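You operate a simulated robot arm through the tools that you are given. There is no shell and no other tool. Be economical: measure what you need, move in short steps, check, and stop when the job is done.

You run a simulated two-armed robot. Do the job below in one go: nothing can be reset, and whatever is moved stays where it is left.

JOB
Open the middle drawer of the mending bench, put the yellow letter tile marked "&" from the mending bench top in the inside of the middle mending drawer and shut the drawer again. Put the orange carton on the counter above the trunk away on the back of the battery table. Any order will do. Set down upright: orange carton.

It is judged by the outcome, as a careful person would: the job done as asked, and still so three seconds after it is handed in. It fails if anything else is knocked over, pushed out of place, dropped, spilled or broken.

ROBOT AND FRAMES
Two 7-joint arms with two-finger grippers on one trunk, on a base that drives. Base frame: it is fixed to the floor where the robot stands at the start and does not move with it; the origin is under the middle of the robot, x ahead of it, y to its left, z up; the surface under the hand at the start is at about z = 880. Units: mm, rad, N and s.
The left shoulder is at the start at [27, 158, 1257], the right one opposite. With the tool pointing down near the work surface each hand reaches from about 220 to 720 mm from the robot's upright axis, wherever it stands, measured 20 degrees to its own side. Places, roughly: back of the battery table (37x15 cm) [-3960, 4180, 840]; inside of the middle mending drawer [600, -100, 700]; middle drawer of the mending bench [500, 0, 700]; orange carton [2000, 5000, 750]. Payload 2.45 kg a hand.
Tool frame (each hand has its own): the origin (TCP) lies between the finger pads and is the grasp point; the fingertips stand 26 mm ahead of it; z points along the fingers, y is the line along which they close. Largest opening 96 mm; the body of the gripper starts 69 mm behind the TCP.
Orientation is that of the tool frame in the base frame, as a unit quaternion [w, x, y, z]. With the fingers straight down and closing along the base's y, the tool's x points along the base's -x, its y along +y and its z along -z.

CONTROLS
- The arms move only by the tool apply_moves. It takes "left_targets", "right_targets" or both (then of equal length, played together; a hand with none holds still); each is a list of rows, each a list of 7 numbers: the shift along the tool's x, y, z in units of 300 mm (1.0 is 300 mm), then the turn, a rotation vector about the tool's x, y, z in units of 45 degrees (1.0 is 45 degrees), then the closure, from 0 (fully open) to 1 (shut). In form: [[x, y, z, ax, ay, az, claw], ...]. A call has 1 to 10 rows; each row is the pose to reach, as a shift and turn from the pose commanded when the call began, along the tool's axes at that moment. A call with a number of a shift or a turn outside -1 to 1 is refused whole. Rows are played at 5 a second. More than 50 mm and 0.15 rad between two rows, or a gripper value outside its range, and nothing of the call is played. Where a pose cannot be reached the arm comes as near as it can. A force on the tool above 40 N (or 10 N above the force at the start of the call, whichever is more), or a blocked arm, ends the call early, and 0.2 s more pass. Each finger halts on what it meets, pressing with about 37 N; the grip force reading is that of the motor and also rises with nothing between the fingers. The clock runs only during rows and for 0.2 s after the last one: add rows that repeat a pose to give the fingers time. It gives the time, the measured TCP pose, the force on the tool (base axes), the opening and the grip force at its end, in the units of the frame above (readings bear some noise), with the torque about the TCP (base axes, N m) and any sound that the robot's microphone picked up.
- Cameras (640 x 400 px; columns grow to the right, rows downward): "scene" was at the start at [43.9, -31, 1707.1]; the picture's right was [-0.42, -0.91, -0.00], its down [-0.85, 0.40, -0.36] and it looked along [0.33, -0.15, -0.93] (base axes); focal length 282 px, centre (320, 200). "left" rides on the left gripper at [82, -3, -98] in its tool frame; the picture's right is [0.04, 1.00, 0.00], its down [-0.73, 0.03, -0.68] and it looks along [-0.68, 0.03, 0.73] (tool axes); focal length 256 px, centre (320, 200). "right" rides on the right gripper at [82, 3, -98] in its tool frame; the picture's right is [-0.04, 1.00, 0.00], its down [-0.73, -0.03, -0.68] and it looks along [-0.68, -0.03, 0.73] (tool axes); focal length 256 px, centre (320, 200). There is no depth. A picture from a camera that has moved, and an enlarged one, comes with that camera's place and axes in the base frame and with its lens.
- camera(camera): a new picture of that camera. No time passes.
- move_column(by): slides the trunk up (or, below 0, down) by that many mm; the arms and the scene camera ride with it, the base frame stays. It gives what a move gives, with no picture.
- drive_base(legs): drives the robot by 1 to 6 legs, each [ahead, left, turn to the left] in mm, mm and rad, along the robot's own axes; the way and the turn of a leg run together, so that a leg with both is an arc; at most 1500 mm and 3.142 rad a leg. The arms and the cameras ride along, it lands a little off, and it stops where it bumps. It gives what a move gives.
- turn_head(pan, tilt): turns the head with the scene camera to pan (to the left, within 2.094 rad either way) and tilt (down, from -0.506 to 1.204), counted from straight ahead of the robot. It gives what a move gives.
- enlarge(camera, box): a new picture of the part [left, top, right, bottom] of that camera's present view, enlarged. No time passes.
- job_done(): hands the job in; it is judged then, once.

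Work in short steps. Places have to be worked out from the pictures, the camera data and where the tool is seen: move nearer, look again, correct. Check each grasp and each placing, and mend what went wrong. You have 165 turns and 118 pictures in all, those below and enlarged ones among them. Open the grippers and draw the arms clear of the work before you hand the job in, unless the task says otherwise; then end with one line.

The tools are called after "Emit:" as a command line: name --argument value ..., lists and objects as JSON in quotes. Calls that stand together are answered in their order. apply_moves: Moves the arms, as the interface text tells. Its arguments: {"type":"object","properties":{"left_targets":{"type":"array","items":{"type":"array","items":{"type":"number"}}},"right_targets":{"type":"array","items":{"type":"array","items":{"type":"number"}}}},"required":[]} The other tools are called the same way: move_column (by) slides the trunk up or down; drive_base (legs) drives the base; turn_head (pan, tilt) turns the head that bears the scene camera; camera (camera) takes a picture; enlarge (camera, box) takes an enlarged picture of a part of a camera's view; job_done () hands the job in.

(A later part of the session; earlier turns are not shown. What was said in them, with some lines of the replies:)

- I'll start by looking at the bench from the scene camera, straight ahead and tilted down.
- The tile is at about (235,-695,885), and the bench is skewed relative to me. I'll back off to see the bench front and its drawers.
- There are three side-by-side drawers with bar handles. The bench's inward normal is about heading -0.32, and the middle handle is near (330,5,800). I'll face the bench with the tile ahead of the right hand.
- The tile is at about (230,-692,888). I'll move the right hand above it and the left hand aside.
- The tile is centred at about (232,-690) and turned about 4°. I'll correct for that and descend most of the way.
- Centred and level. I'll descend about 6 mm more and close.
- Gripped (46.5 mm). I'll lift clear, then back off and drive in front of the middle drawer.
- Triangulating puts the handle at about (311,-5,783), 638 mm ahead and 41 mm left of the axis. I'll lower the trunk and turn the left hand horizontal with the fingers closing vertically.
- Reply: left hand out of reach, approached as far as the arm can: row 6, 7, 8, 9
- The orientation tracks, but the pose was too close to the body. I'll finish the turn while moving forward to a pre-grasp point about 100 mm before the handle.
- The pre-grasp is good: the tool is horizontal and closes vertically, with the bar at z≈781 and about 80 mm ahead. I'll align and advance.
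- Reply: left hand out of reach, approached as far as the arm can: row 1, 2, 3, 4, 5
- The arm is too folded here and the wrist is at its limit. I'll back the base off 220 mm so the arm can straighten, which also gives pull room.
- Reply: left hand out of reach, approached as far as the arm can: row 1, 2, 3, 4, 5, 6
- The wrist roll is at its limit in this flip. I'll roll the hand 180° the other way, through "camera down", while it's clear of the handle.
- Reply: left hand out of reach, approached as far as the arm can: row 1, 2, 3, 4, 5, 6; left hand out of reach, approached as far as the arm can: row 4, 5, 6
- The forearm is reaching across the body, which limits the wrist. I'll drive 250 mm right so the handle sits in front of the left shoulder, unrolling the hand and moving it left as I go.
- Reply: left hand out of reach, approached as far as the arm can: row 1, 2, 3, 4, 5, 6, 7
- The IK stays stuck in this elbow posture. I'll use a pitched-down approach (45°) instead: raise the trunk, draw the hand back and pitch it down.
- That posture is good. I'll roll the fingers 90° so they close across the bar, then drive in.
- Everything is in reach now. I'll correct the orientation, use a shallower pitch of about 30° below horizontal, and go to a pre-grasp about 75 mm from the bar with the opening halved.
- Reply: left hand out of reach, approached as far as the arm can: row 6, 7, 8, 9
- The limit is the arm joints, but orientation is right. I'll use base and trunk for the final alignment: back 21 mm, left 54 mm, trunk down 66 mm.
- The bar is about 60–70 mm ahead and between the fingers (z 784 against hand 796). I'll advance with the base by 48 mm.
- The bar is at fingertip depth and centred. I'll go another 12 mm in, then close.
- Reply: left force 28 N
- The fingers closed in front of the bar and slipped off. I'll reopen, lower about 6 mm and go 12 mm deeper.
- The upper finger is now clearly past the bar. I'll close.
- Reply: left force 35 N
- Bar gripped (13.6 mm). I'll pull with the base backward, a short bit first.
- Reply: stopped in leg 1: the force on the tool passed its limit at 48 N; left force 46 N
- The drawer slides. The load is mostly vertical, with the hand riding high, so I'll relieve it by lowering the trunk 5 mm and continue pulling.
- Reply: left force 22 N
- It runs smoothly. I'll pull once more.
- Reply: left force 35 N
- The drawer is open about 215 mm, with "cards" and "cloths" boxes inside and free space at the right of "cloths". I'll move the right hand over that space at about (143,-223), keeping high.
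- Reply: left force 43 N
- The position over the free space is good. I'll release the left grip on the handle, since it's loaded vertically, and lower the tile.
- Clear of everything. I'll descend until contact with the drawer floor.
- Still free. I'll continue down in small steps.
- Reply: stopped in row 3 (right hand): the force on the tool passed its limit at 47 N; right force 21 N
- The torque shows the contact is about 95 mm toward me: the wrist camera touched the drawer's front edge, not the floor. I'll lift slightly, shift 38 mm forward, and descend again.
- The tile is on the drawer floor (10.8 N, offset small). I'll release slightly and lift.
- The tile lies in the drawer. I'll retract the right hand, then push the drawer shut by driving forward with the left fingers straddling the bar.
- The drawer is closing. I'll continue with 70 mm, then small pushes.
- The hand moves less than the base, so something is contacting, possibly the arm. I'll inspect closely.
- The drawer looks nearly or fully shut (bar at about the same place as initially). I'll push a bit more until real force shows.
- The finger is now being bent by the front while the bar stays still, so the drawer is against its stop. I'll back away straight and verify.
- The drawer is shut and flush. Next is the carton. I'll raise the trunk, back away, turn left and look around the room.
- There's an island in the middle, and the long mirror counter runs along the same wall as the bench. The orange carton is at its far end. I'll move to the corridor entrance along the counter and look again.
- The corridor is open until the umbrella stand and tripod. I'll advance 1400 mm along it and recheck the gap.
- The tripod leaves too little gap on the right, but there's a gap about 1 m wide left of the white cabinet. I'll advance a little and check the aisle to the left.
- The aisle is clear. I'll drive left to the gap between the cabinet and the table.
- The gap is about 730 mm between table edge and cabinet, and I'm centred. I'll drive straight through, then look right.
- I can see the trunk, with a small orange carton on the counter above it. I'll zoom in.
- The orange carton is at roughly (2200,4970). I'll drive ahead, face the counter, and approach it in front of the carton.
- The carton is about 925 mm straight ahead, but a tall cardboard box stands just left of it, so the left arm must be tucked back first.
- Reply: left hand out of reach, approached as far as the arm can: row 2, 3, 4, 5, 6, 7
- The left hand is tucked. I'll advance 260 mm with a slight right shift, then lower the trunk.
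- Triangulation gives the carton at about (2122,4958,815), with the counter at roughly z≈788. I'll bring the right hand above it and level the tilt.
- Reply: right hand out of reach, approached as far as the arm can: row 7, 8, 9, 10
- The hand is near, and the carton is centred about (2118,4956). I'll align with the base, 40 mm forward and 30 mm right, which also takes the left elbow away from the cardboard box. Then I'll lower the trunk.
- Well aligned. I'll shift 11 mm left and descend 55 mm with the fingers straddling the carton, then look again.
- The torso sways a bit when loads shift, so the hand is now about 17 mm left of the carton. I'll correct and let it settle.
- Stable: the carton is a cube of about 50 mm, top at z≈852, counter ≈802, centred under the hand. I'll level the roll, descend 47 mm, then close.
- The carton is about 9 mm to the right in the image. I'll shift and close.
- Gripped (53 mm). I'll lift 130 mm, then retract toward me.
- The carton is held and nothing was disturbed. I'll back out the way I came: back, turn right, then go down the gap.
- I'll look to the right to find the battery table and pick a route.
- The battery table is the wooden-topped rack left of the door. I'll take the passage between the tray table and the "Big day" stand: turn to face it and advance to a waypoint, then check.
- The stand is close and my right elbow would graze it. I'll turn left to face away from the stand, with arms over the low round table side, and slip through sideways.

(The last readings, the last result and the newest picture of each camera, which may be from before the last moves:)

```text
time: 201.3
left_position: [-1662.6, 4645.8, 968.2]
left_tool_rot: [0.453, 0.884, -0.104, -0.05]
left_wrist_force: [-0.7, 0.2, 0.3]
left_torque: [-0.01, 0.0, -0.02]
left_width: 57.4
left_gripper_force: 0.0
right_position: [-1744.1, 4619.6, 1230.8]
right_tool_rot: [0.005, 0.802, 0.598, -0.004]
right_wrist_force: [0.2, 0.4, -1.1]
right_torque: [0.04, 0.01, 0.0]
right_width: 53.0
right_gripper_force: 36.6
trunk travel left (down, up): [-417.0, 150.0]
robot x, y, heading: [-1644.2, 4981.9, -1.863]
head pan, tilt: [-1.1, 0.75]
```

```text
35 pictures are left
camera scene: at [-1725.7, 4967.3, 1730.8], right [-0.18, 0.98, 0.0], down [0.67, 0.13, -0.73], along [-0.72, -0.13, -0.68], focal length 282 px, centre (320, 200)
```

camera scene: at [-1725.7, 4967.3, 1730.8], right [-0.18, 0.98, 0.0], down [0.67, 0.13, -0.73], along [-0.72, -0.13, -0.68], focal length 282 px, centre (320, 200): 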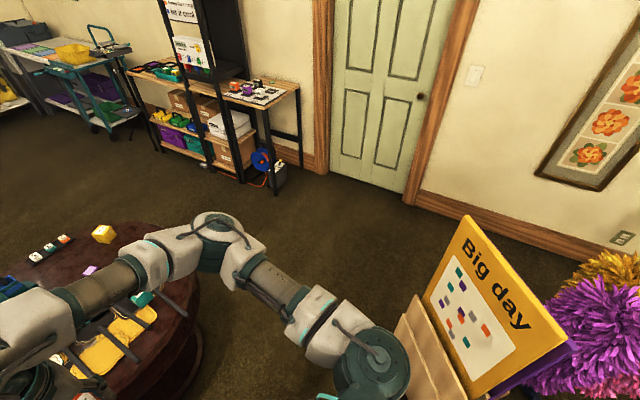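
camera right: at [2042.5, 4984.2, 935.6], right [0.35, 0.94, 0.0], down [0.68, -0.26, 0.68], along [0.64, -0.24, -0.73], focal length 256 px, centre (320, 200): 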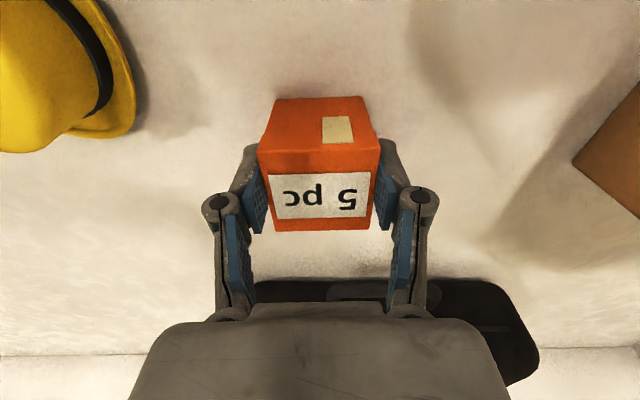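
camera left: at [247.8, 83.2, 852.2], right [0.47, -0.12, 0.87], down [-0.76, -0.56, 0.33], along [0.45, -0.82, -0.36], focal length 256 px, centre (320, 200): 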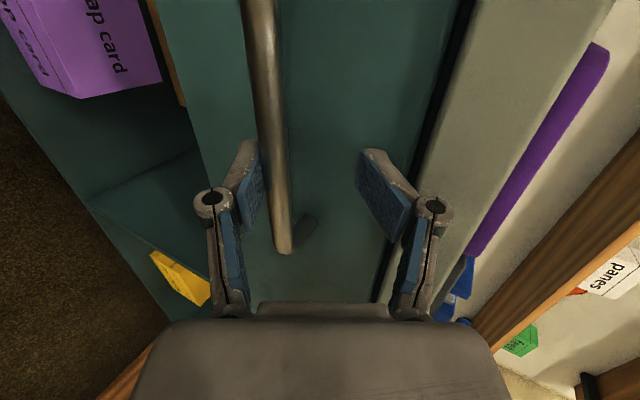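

Clear: the stand is on the far right and the round table is low. I'll slip through.

Emit:
drive_base --legs '[[397, -514, 0], [270, -450, 0]]'

Emit:
turn_head --pan -0.9 --tilt 0.65

Emit:
camera --camera "scene"

```text
time: 207.5
left_position: [-2756.6, 4281.9, 968.3]
left_tool_rot: [0.452, 0.885, -0.102, -0.054]
left_wrist_force: [0.2, 0.6, -0.2]
left_torque: [0.0, 0.02, -0.02]
left_width: 57.8
left_gripper_force: 0.0
right_position: [-2835.7, 4254.6, 1230.9]
right_tool_rot: [0.001, 0.803, 0.596, -0.007]
right_wrist_force: [0.7, 0.4, -1.1]
right_torque: [-0.09, 0.02, 0.02]
right_width: 53.0
right_gripper_force: 37.2
trunk travel left (down, up): [-417.0, 150.0]
robot x, y, heading: [-2747.9, 4615.0, -1.861]
head pan, tilt: [-1.1, 0.75]
```

```text
time: 208.3
left_position: [-2763.0, 4286.1, 970.4]
left_tool_rot: [0.454, 0.883, -0.104, -0.051]
left_wrist_force: [-0.6, -0.2, 0.0]
left_torque: [0.02, -0.02, 0.0]
left_width: 57.6
left_gripper_force: 0.0
right_position: [-2844.5, 4258.9, 1231.7]
right_tool_rot: [0.004, 0.802, 0.597, -0.005]
right_wrist_force: [0.6, 0.1, -1.9]
right_torque: [0.01, 0.0, 0.01]
right_width: 53.3
right_gripper_force: 37.2
trunk travel left (down, up): [-417.0, 150.0]
robot x, y, heading: [-2747.6, 4616.3, -1.862]
head pan, tilt: [-0.901, 0.649]
```

```text
34 pictures are left
camera scene: at [-2831.2, 4589.2, 1739.1], right [-0.37, 0.93, 0.0], down [0.57, 0.23, -0.79], along [-0.74, -0.29, -0.61], focal length 282 px, centre (320, 200)
```

scene: 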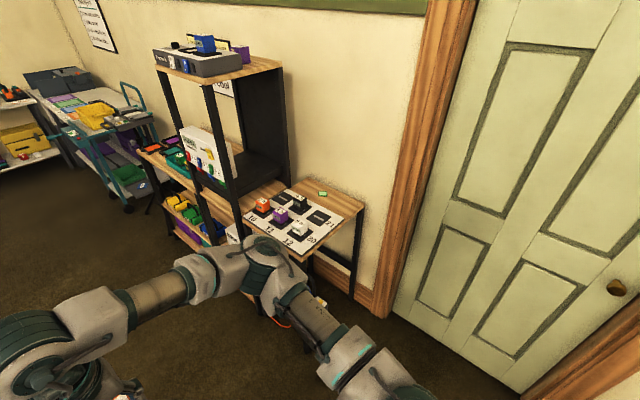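

The battery table is here: a wooden top with a numbered mat in front and a free strip at its back. I'll zoom in.

Emit:
enlarge --camera "scene" --box '[210, 150, 390, 270]'

```text
3.33 times, centred on (300, 210) of scene
camera zoom: at [-2831.2, 4589.2, 1739.1], right [-0.37, 0.93, 0.0], down [0.57, 0.23, -0.79], along [-0.74, -0.29, -0.61], focal length 941 px, centre (387, 167)
```

zoom: 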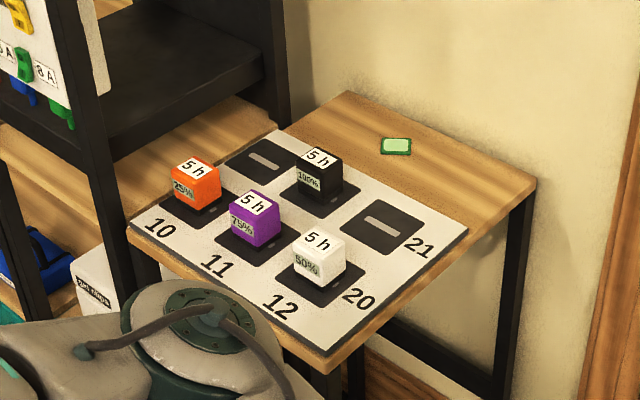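

The table's back strip is centred at (-3960,4172), with a small green chip in its middle. I'll place the carton at about (-3929,4267), right of the chip, approaching diagonally. First I raise the left hand, then turn and drive part way.

Emit:
apply_moves --left_targets '[[0, 0.1, -0.06, 0, 0, 0, 0.4], [0, 0.2, -0.12, 0, 0, 0, 0.4], [0, 0.3, -0.18, 0, 0, 0, 0.4], [0, 0.4, -0.24, 0, 0, 0, 0.4], [0, 0.5, -0.3, 0, 0, 0, 0.4], [0, 0.5, -0.3, 0, 0, 0, 0.4]]'

Emit:
drive_base --legs '[[0, 0, -0.894], [350, -30, 0]]'

Emit:
turn_head --pan -0.1 --tilt 0.75

Emit:
camera --camera "scene"

```text
time: 209.7
left_position: [-2805.0, 4250.6, 1148.7]
left_tool_rot: [0.451, 0.885, -0.106, -0.051]
left_wrist_force: [-5.6, 15.1, -33.8]
left_torque: [-1.27, -0.39, -0.34]
left_width: 42.3
left_gripper_force: 0.1
left hand out of reach, approached as far as the arm can: row 1, 2, 3, 4, 5, 6
right_position: [-2840.8, 4256.3, 1232.0]
right_tool_rot: [0.007, 0.803, 0.595, -0.006]
right_wrist_force: [4.3, -15.3, 32.1]
right_torque: [-0.18, -1.3, -0.13]
right_width: 54.8
right_gripper_force: 37.2
trunk travel left (down, up): [-417.0, 150.0]
robot x, y, heading: [-2747.3, 4617.2, -1.865]
head pan, tilt: [-0.901, 0.649]
```

```text
time: 214.2
left_position: [-3387.7, 4324.1, 1148.6]
left_tool_rot: [0.387, 0.755, -0.471, -0.242]
left_wrist_force: [12.8, 17.5, -28.5]
left_torque: [-1.34, 1.0, -0.18]
left_width: 42.8
left_gripper_force: 0.0
right_position: [-3406.0, 4357.2, 1232.1]
right_tool_rot: [0.0, 0.981, 0.195, -0.009]
right_wrist_force: [-12.6, -18.2, 27.2]
right_torque: [-1.13, -0.33, -0.56]
right_width: 54.1
right_gripper_force: 37.1
trunk travel left (down, up): [-417.0, 150.0]
robot x, y, heading: [-3068.4, 4511.8, -2.75]
head pan, tilt: [-0.901, 0.649]
```

```text
time: 215.3
left_position: [-3389.2, 4327.2, 1149.6]
left_tool_rot: [0.387, 0.754, -0.473, -0.241]
left_wrist_force: [6.7, 9.8, -24.7]
left_torque: [-0.94, 0.53, 0.01]
left_width: 46.2
left_gripper_force: 0.1
right_position: [-3405.1, 4360.4, 1233.8]
right_tool_rot: [0.002, 0.981, 0.195, -0.01]
right_wrist_force: [-6.5, -9.4, 22.8]
right_torque: [-0.71, -0.46, -0.38]
right_width: 53.3
right_gripper_force: 37.6
trunk travel left (down, up): [-417.0, 150.0]
robot x, y, heading: [-3066.4, 4511.5, -2.752]
head pan, tilt: [-0.099, 0.75]
```

```text
32 pictures are left
camera scene: at [-3142.8, 4485.6, 1730.8], right [-0.29, 0.96, 0.0], down [0.65, 0.2, -0.73], along [-0.7, -0.21, -0.68], focal length 282 px, centre (320, 200)
```

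scene: 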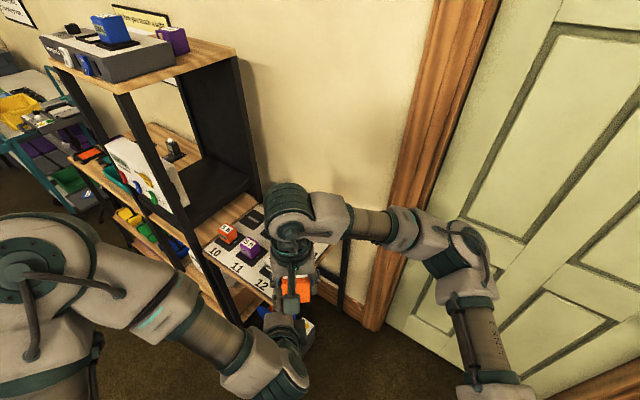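

My hands touched: the left fingers are pushing the carton from below. I'll lower the left hand and move it left to separate, then check the carton.

Emit:
apply_moves --left_targets '[[0, -0.06, 0.03, 0, 0, 0, 0.4], [0, -0.12, 0.06, 0, 0, 0, 0.4], [0.05, -0.18, 0.09, 0, 0, 0, 0.4], [0.15, -0.22, 0.1, 0, 0, 0, 0.4], [0.25, -0.25, 0.1, 0, 0, 0, 0.4], [0.25, -0.25, 0.1, 0, 0, 0, 0.4]]'

Emit:
camera --camera "right"

Emit:
camera --camera "left"

Emit:
camera --camera "scene"

```text
time: 216.7
left_position: [-3396.6, 4289.4, 1054.4]
left_tool_rot: [0.389, 0.754, -0.472, -0.241]
left_wrist_force: [0.2, -0.4, -0.6]
left_torque: [-0.03, -0.02, -0.01]
left_width: 57.4
left_gripper_force: 0.0
left hand out of reach, approached as far as the arm can: row 1, 2, 3, 4, 5, 6
right_position: [-3406.0, 4362.5, 1233.2]
right_tool_rot: [0.003, 0.981, 0.195, -0.008]
right_wrist_force: [0.0, -0.3, -1.1]
right_torque: [-0.01, -0.03, 0.01]
right_width: 53.3
right_gripper_force: 36.7
trunk travel left (down, up): [-417.0, 150.0]
robot x, y, heading: [-3071.4, 4511.5, -2.747]
head pan, tilt: [-0.099, 0.75]
```

```text
31 pictures are left
camera right: at [-3328.1, 4391.4, 1328.8], right [0.34, -0.94, 0.0], down [-0.68, -0.25, 0.69], along [-0.65, -0.24, -0.72], focal length 256 px, centre (320, 200)
```

right: 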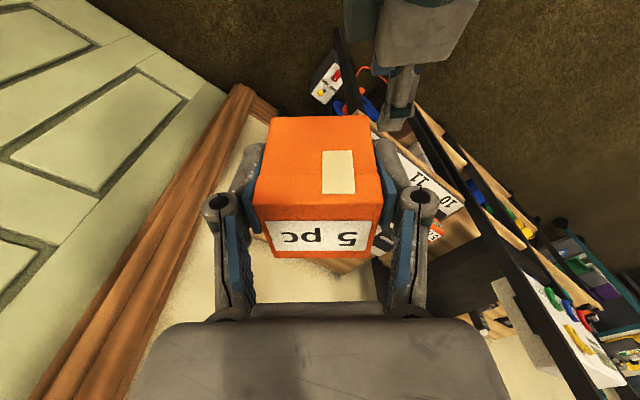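

```text
30 pictures are left
camera left: at [-3287.5, 4252.0, 1109.6], right [-0.51, -0.29, 0.81], down [0.16, 0.89, 0.42], along [-0.85, 0.34, -0.41], focal length 256 px, centre (320, 200)
```

left: 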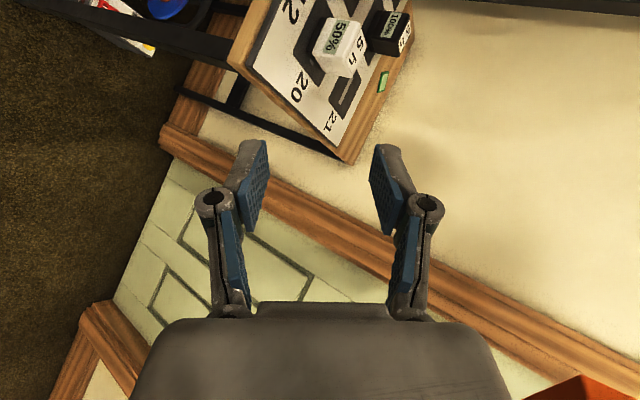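

```text
29 pictures are left
camera scene: at [-3144.5, 4488.1, 1730.8], right [-0.29, 0.96, 0.0], down [0.66, 0.2, -0.73], along [-0.7, -0.21, -0.68], focal length 282 px, centre (320, 200)
```

scene: 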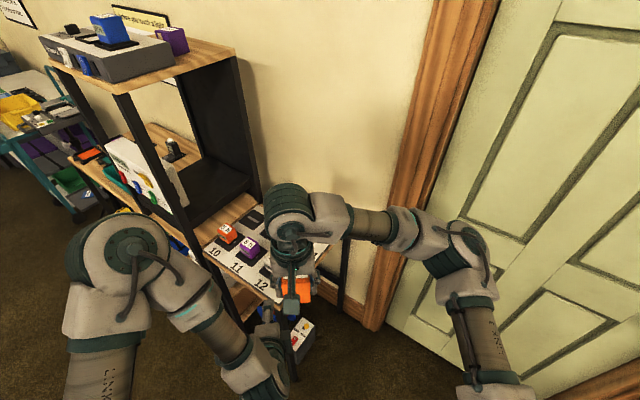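

The carton shifted slightly in the grip (pitched about 9°, bottom about 25–33 mm below the TCP) but is still firmly held. The left hand at z≈1054 clears the table. I'll drive the remaining 235 mm and look.

Emit:
drive_base --legs '[[235, -16, -0.006]]'

Emit:
turn_head --pan 0.0 --tilt 0.9

Emit:
camera --camera "scene"

Emit:
camera --camera "right"

```text
time: 218.5
left_position: [-3622.1, 4218.9, 1055.4]
left_tool_rot: [0.387, 0.751, -0.476, -0.243]
left_wrist_force: [-0.2, 0.4, -0.6]
left_torque: [-0.01, 0.01, -0.02]
left_width: 57.6
left_gripper_force: 0.0
right_position: [-3632.4, 4291.5, 1233.4]
right_tool_rot: [0.003, 0.981, 0.192, -0.01]
right_wrist_force: [-0.3, -0.8, -0.8]
right_torque: [0.04, -0.01, 0.01]
right_width: 53.4
right_gripper_force: 37.4
trunk travel left (down, up): [-417.0, 150.0]
robot x, y, heading: [-3295.8, 4437.5, -2.759]
head pan, tilt: [-0.099, 0.75]
```

```text
time: 219.2
left_position: [-3622.2, 4219.2, 1055.6]
left_tool_rot: [0.388, 0.751, -0.476, -0.243]
left_wrist_force: [0.4, -0.8, 0.3]
left_torque: [0.0, 0.01, -0.03]
left_width: 57.5
left_gripper_force: 0.1
right_position: [-3631.5, 4292.0, 1234.0]
right_tool_rot: [0.002, 0.982, 0.191, -0.008]
right_wrist_force: [0.4, 0.2, -0.2]
right_torque: [0.03, 0.01, -0.01]
right_width: 53.2
right_gripper_force: 36.8
trunk travel left (down, up): [-417.0, 150.0]
robot x, y, heading: [-3295.8, 4438.1, -2.76]
head pan, tilt: [0.0, 0.901]
```

```text
28 pictures are left
camera scene: at [-3362.1, 4409.5, 1718.9], right [-0.37, 0.93, 0.0], down [0.73, 0.29, -0.62], along [-0.57, -0.23, -0.79], focal length 282 px, centre (320, 200)
```

scene: 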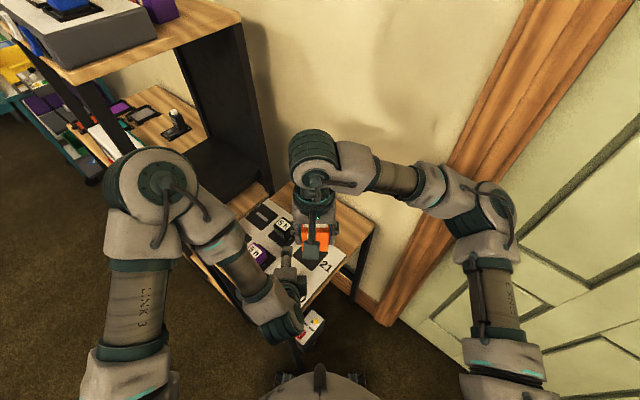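

```text
27 pictures are left
camera right: at [-3553.7, 4320.4, 1329.5], right [0.34, -0.94, 0.0], down [-0.68, -0.24, 0.69], along [-0.65, -0.23, -0.72], focal length 256 px, centre (320, 200)
```

right: 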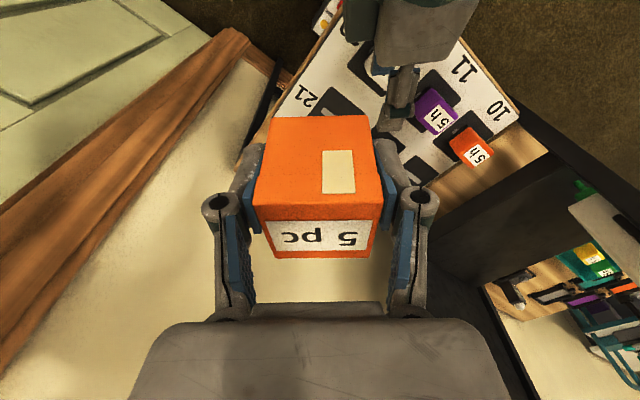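

The target is about 280 mm ahead and 80 mm right. I'll move the carton there at height and correct its pitch by 9.6°.

Emit:
apply_moves --right_targets '[[-0.13, -0.04, 0, 0, -0.03, 0, 1], [-0.26, -0.08, 0, 0, -0.06, 0, 1], [-0.39, -0.115, 0, 0, -0.09, 0, 1], [-0.52, -0.155, 0, 0, -0.12, 0, 1], [-0.65, -0.19, 0, 0, -0.15, 0, 1], [-0.78, -0.23, 0, 0, -0.18, 0, 1], [-0.924, -0.27, 0, 0, -0.21, 0, 1], [-0.924, -0.27, 0, 0, -0.21, 0, 1], [-0.924, -0.27, 0, 0, -0.21, 0, 1]]'

Emit:
camera --camera "right"

Emit:
camera --camera "scene"

```text
time: 221.2
left_position: [-3621.9, 4218.6, 1056.0]
left_tool_rot: [0.388, 0.751, -0.475, -0.243]
left_wrist_force: [0.1, -0.2, 0.4]
left_torque: [-0.02, 0.0, -0.01]
left_width: 57.5
left_gripper_force: 0.1
right_position: [-3919.3, 4264.3, 1238.2]
right_tool_rot: [0.018, 0.978, 0.189, -0.091]
right_wrist_force: [0.9, 0.2, -1.6]
right_torque: [0.0, -0.03, -0.01]
right_width: 53.4
right_gripper_force: 37.1
trunk travel left (down, up): [-417.0, 150.0]
robot x, y, heading: [-3297.4, 4434.8, -2.756]
head pan, tilt: [0.0, 0.901]
```

```text
26 pictures are left
camera right: at [-3826.9, 4298.2, 1320.0], right [0.34, -0.94, 0.01], down [-0.56, -0.19, 0.8], along [-0.75, -0.28, -0.6], focal length 256 px, centre (320, 200)
```

right: 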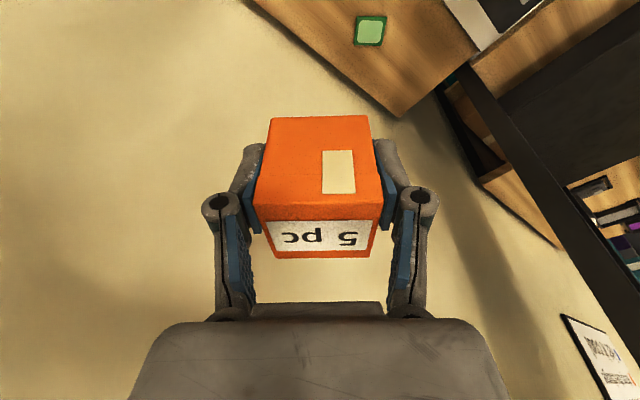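

```text
25 pictures are left
camera scene: at [-3362.4, 4409.6, 1718.9], right [-0.37, 0.93, 0.0], down [0.73, 0.29, -0.62], along [-0.57, -0.23, -0.79], focal length 282 px, centre (320, 200)
```

scene: 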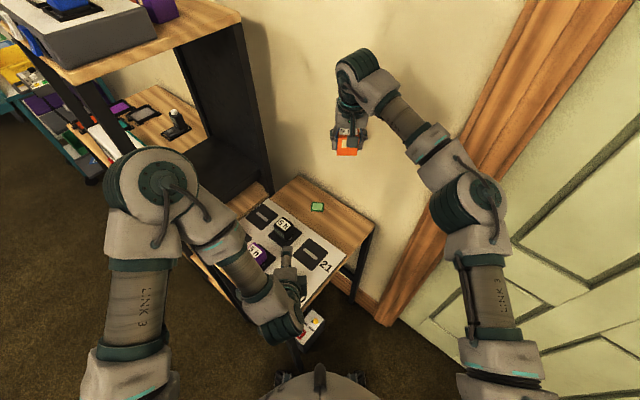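

The position is confirmed against the table corners: the right part of the back strip, clear of the chip. I'll descend 300 mm straight down.

Emit:
apply_moves --right_targets '[[0.026, 0, 0.14, 0, 0, 0, 1], [0.053, 0, 0.28, 0, 0, 0, 1], [0.079, 0, 0.42, 0, 0, 0, 1], [0.106, 0, 0.56, 0, 0, 0, 1], [0.132, 0, 0.7, 0, 0, 0, 1], [0.158, 0, 0.84, 0, 0, 0, 1], [0.185, 0, 0.984, 0, 0, 0, 1], [0.185, 0, 0.984, 0, 0, 0, 1], [0.185, 0, 0.984, 0, 0, 0, 1]]'

Emit:
camera --camera "right"

Emit:
camera --camera "scene"

```text
time: 223.2
left_position: [-3622.6, 4220.4, 1056.7]
left_tool_rot: [0.388, 0.751, -0.476, -0.244]
left_wrist_force: [-0.7, 0.4, 0.0]
left_torque: [0.03, 0.01, 0.0]
left_width: 57.9
left_gripper_force: 0.0
right_position: [-3921.9, 4262.7, 936.2]
right_tool_rot: [0.018, 0.978, 0.189, -0.091]
right_wrist_force: [0.0, 0.3, -1.3]
right_torque: [0.01, -0.03, 0.0]
right_width: 53.1
right_gripper_force: 36.8
trunk travel left (down, up): [-417.0, 150.0]
robot x, y, heading: [-3297.3, 4437.1, -2.759]
head pan, tilt: [0.0, 0.901]
```

```text
24 pictures are left
camera right: at [-3828.2, 4296.8, 1017.9], right [0.34, -0.94, 0.01], down [-0.56, -0.19, 0.8], along [-0.75, -0.28, -0.6], focal length 256 px, centre (320, 200)
```

right: 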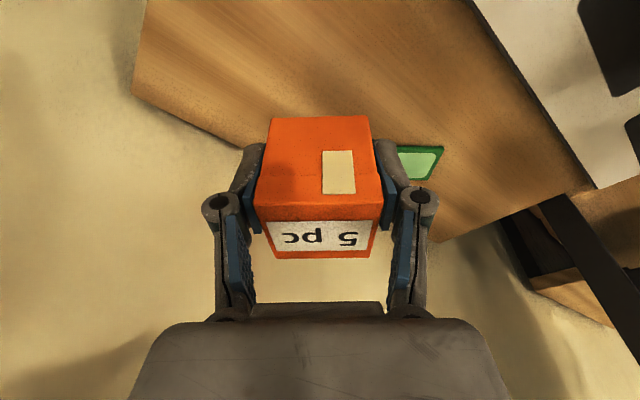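

```text
23 pictures are left
camera scene: at [-3362.7, 4409.6, 1718.9], right [-0.37, 0.93, 0.0], down [0.73, 0.29, -0.62], along [-0.57, -0.23, -0.79], focal length 282 px, centre (320, 200)
```

scene: 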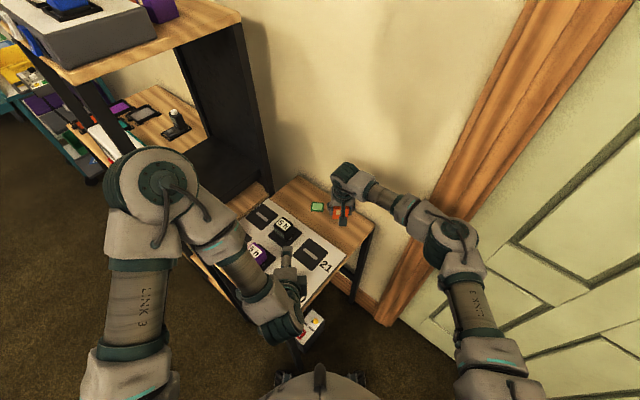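

The landing spot is clear wood. I'll descend 55 mm, then in fine steps to contact.

Emit:
apply_moves --right_targets '[[0.022, 0, 0.115, 0, 0, 0, 1], [0.034, 0, 0.18, 0, 0, 0, 1], [0.037, 0, 0.197, 0, 0, 0, 1], [0.039, 0, 0.207, 0, 0, 0, 1], [0.041, 0, 0.217, 0, 0, 0, 1], [0.043, 0, 0.227, 0, 0, 0, 1], [0.045, 0, 0.237, 0, 0, 0, 1]]'

Emit:
camera --camera "right"

```text
time: 224.5
left_position: [-3620.6, 4218.6, 1056.5]
left_tool_rot: [0.389, 0.751, -0.476, -0.244]
left_wrist_force: [-0.1, -0.9, -0.2]
left_torque: [0.02, 0.02, 0.01]
left_width: 57.6
left_gripper_force: 0.0
right_position: [-3920.4, 4261.9, 876.4]
right_tool_rot: [0.019, 0.977, 0.19, -0.094]
right_wrist_force: [8.8, 3.7, 18.5]
right_torque: [0.53, 0.13, -0.3]
right_width: 53.4
right_gripper_force: 36.9
trunk travel left (down, up): [-417.0, 150.0]
robot x, y, heading: [-3298.2, 4438.8, -2.759]
head pan, tilt: [0.0, 0.901]
stopped in row 6 (right hand): the force on the tool passed its limit at 42 N (the readings are from after the stop); the commanded pose is now the measured one
```

```text
22 pictures are left
camera right: at [-3827.1, 4296.1, 955.8], right [0.34, -0.94, 0.01], down [-0.56, -0.19, 0.81], along [-0.76, -0.28, -0.59], focal length 256 px, centre (320, 200)
```

right: 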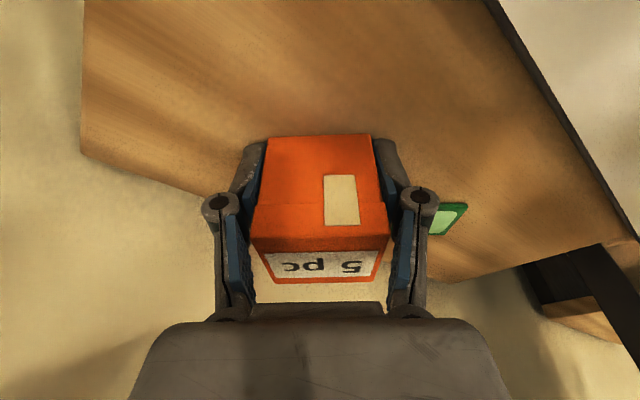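

The carton has touched down (18 N up, it slid slightly in the grip and is about level). I'll open gently in place and look.

Emit:
apply_moves --right_targets '[[0, 0, 0, 0, 0, 0, 0.43], [0, 0, 0, 0, 0, 0, 0.4], [0, 0, 0, 0, 0, 0, 0.35], [0, 0, 0, 0, 0, 0, 0.3], [0, 0, 0, 0, 0, 0, 0.3]]'

Emit:
camera --camera "right"

```text
time: 225.7
left_position: [-3622.5, 4219.7, 1055.7]
left_tool_rot: [0.388, 0.751, -0.476, -0.244]
left_wrist_force: [-0.4, 0.5, 0.6]
left_torque: [0.02, -0.02, 0.0]
left_width: 57.5
left_gripper_force: 0.0
right_position: [-3921.3, 4263.1, 873.4]
right_tool_rot: [0.019, 0.977, 0.189, -0.092]
right_wrist_force: [0.2, -0.4, 0.5]
right_torque: [-0.01, 0.01, -0.03]
right_width: 67.1
right_gripper_force: 0.0
trunk travel left (down, up): [-417.0, 150.0]
robot x, y, heading: [-3295.2, 4440.0, -2.758]
head pan, tilt: [0.0, 0.901]
```

```text
21 pictures are left
camera right: at [-3828.1, 4296.5, 953.4], right [0.34, -0.94, 0.01], down [-0.56, -0.19, 0.81], along [-0.76, -0.28, -0.59], focal length 256 px, centre (320, 200)
```

right: 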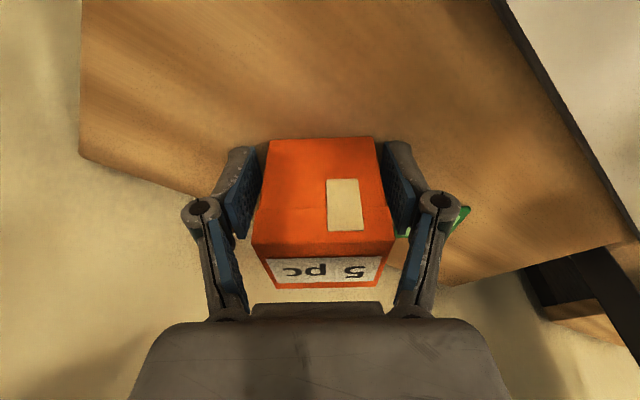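

The carton stands on the table, free of the fingers. I'll lift straight up and check.

Emit:
apply_moves --right_targets '[[-0.01, 0, -0.05, 0, 0, 0, 0.3], [-0.026, 0, -0.14, 0, 0, 0, 0.3], [-0.053, 0, -0.28, 0, 0, 0, 0.3], [-0.079, 0, -0.42, 0, 0, 0, 0.3], [-0.106, 0, -0.56, 0, 0, 0, 0.3], [-0.132, 0, -0.7, 0, 0, 0, 0.3], [-0.158, 0, -0.84, 0, 0, 0, 0.3], [-0.18, 0, -0.96, 0, 0, 0, 0.3], [-0.18, 0, -0.96, 0, 0, 0, 0.3]]'

Emit:
enlarge --camera "scene" --box '[220, 150, 420, 290]'

```text
time: 227.7
left_position: [-3622.6, 4220.7, 1056.5]
left_tool_rot: [0.388, 0.751, -0.476, -0.244]
left_wrist_force: [0.0, 0.1, -0.4]
left_torque: [0.03, -0.01, 0.01]
left_width: 57.6
left_gripper_force: 0.1
right_position: [-3918.9, 4263.0, 1166.1]
right_tool_rot: [0.019, 0.977, 0.19, -0.093]
right_wrist_force: [-1.1, 1.2, 0.1]
right_torque: [0.01, 0.02, 0.04]
right_width: 67.1
right_gripper_force: 0.0
trunk travel left (down, up): [-417.0, 150.0]
robot x, y, heading: [-3296.6, 4439.3, -2.758]
head pan, tilt: [0.0, 0.901]
```

```text
2.86 times, centred on (320, 220) of scene
camera zoom: at [-3362.8, 4409.3, 1718.8], right [-0.37, 0.93, 0.0], down [0.73, 0.29, -0.62], along [-0.57, -0.23, -0.79], focal length 806 px, centre (320, 143)
```

zoom: 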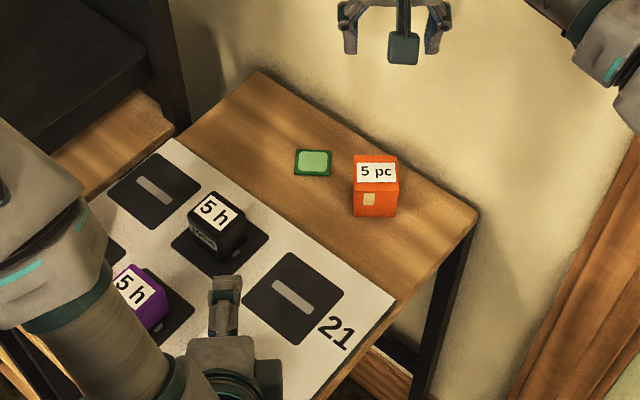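

The carton stands upright on the back strip, with the chip and batteries untouched. I'll back the robot clear and take a final look.

Emit:
drive_base --legs '[[-350, 0, 0]]'

Emit:
camera --camera "scene"

```text
time: 230.0
left_position: [-3303.2, 4348.1, 1055.7]
left_tool_rot: [0.387, 0.752, -0.476, -0.243]
left_wrist_force: [0.4, -0.3, 0.6]
left_torque: [-0.01, -0.01, 0.02]
left_width: 57.6
left_gripper_force: 0.1
right_position: [-3600.9, 4390.6, 1164.2]
right_tool_rot: [0.018, 0.977, 0.189, -0.093]
right_wrist_force: [0.0, 0.3, -0.1]
right_torque: [0.0, 0.01, 0.01]
right_width: 67.3
right_gripper_force: 0.0
trunk travel left (down, up): [-417.0, 150.0]
robot x, y, heading: [-2974.2, 4567.4, -2.756]
head pan, tilt: [0.0, 0.901]
```

```text
19 pictures are left
camera scene: at [-3045.0, 4537.7, 1718.7], right [-0.38, 0.93, 0.0], down [0.73, 0.3, -0.62], along [-0.57, -0.23, -0.79], focal length 282 px, centre (320, 200)
```

scene: 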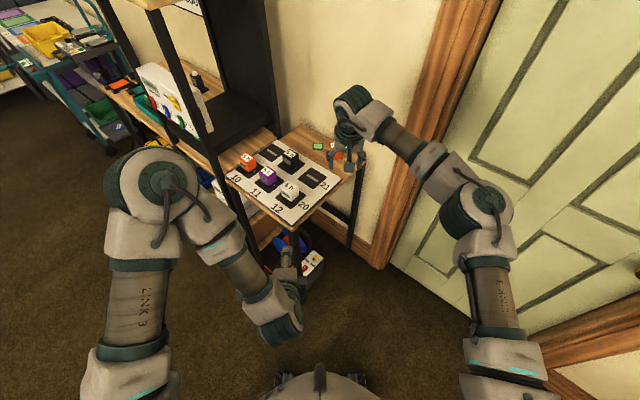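

Everything is in place: grippers open, arms clear. I'll fully open both grippers and hand in.

Emit:
apply_moves --right_targets '[[0, 0, 0, 0, 0, 0, 0], [0, 0, 0, 0, 0, 0, 0], [0, 0, 0, 0, 0, 0, 0]]' --left_targets '[[0, 0, 0, 0, 0, 0, 0], [0, 0, 0, 0, 0, 0, 0], [0, 0, 0, 0, 0, 0, 0]]'

Emit:
job_done

```text
time: 230.8
left_position: [-3298.3, 4351.2, 1058.5]
left_tool_rot: [0.388, 0.751, -0.475, -0.245]
left_wrist_force: [0.2, -0.2, 0.3]
left_torque: [0.02, 0.01, 0.04]
left_width: 96.0
left_gripper_force: 0.1
right_position: [-3594.5, 4393.9, 1168.9]
right_tool_rot: [0.019, 0.977, 0.189, -0.096]
right_wrist_force: [-0.2, 0.8, -0.2]
right_torque: [-0.01, 0.04, 0.0]
right_width: 95.8
right_gripper_force: 0.0
trunk travel left (down, up): [-417.0, 150.0]
robot x, y, heading: [-2978.2, 4568.2, -2.754]
head pan, tilt: [0.0, 0.901]
```

```text
The job is handed in.
```

The "&" tile is in the shut middle drawer of the mending bench, and the orange carton stands upright on the back of the battery table; nothing else was seen to move.
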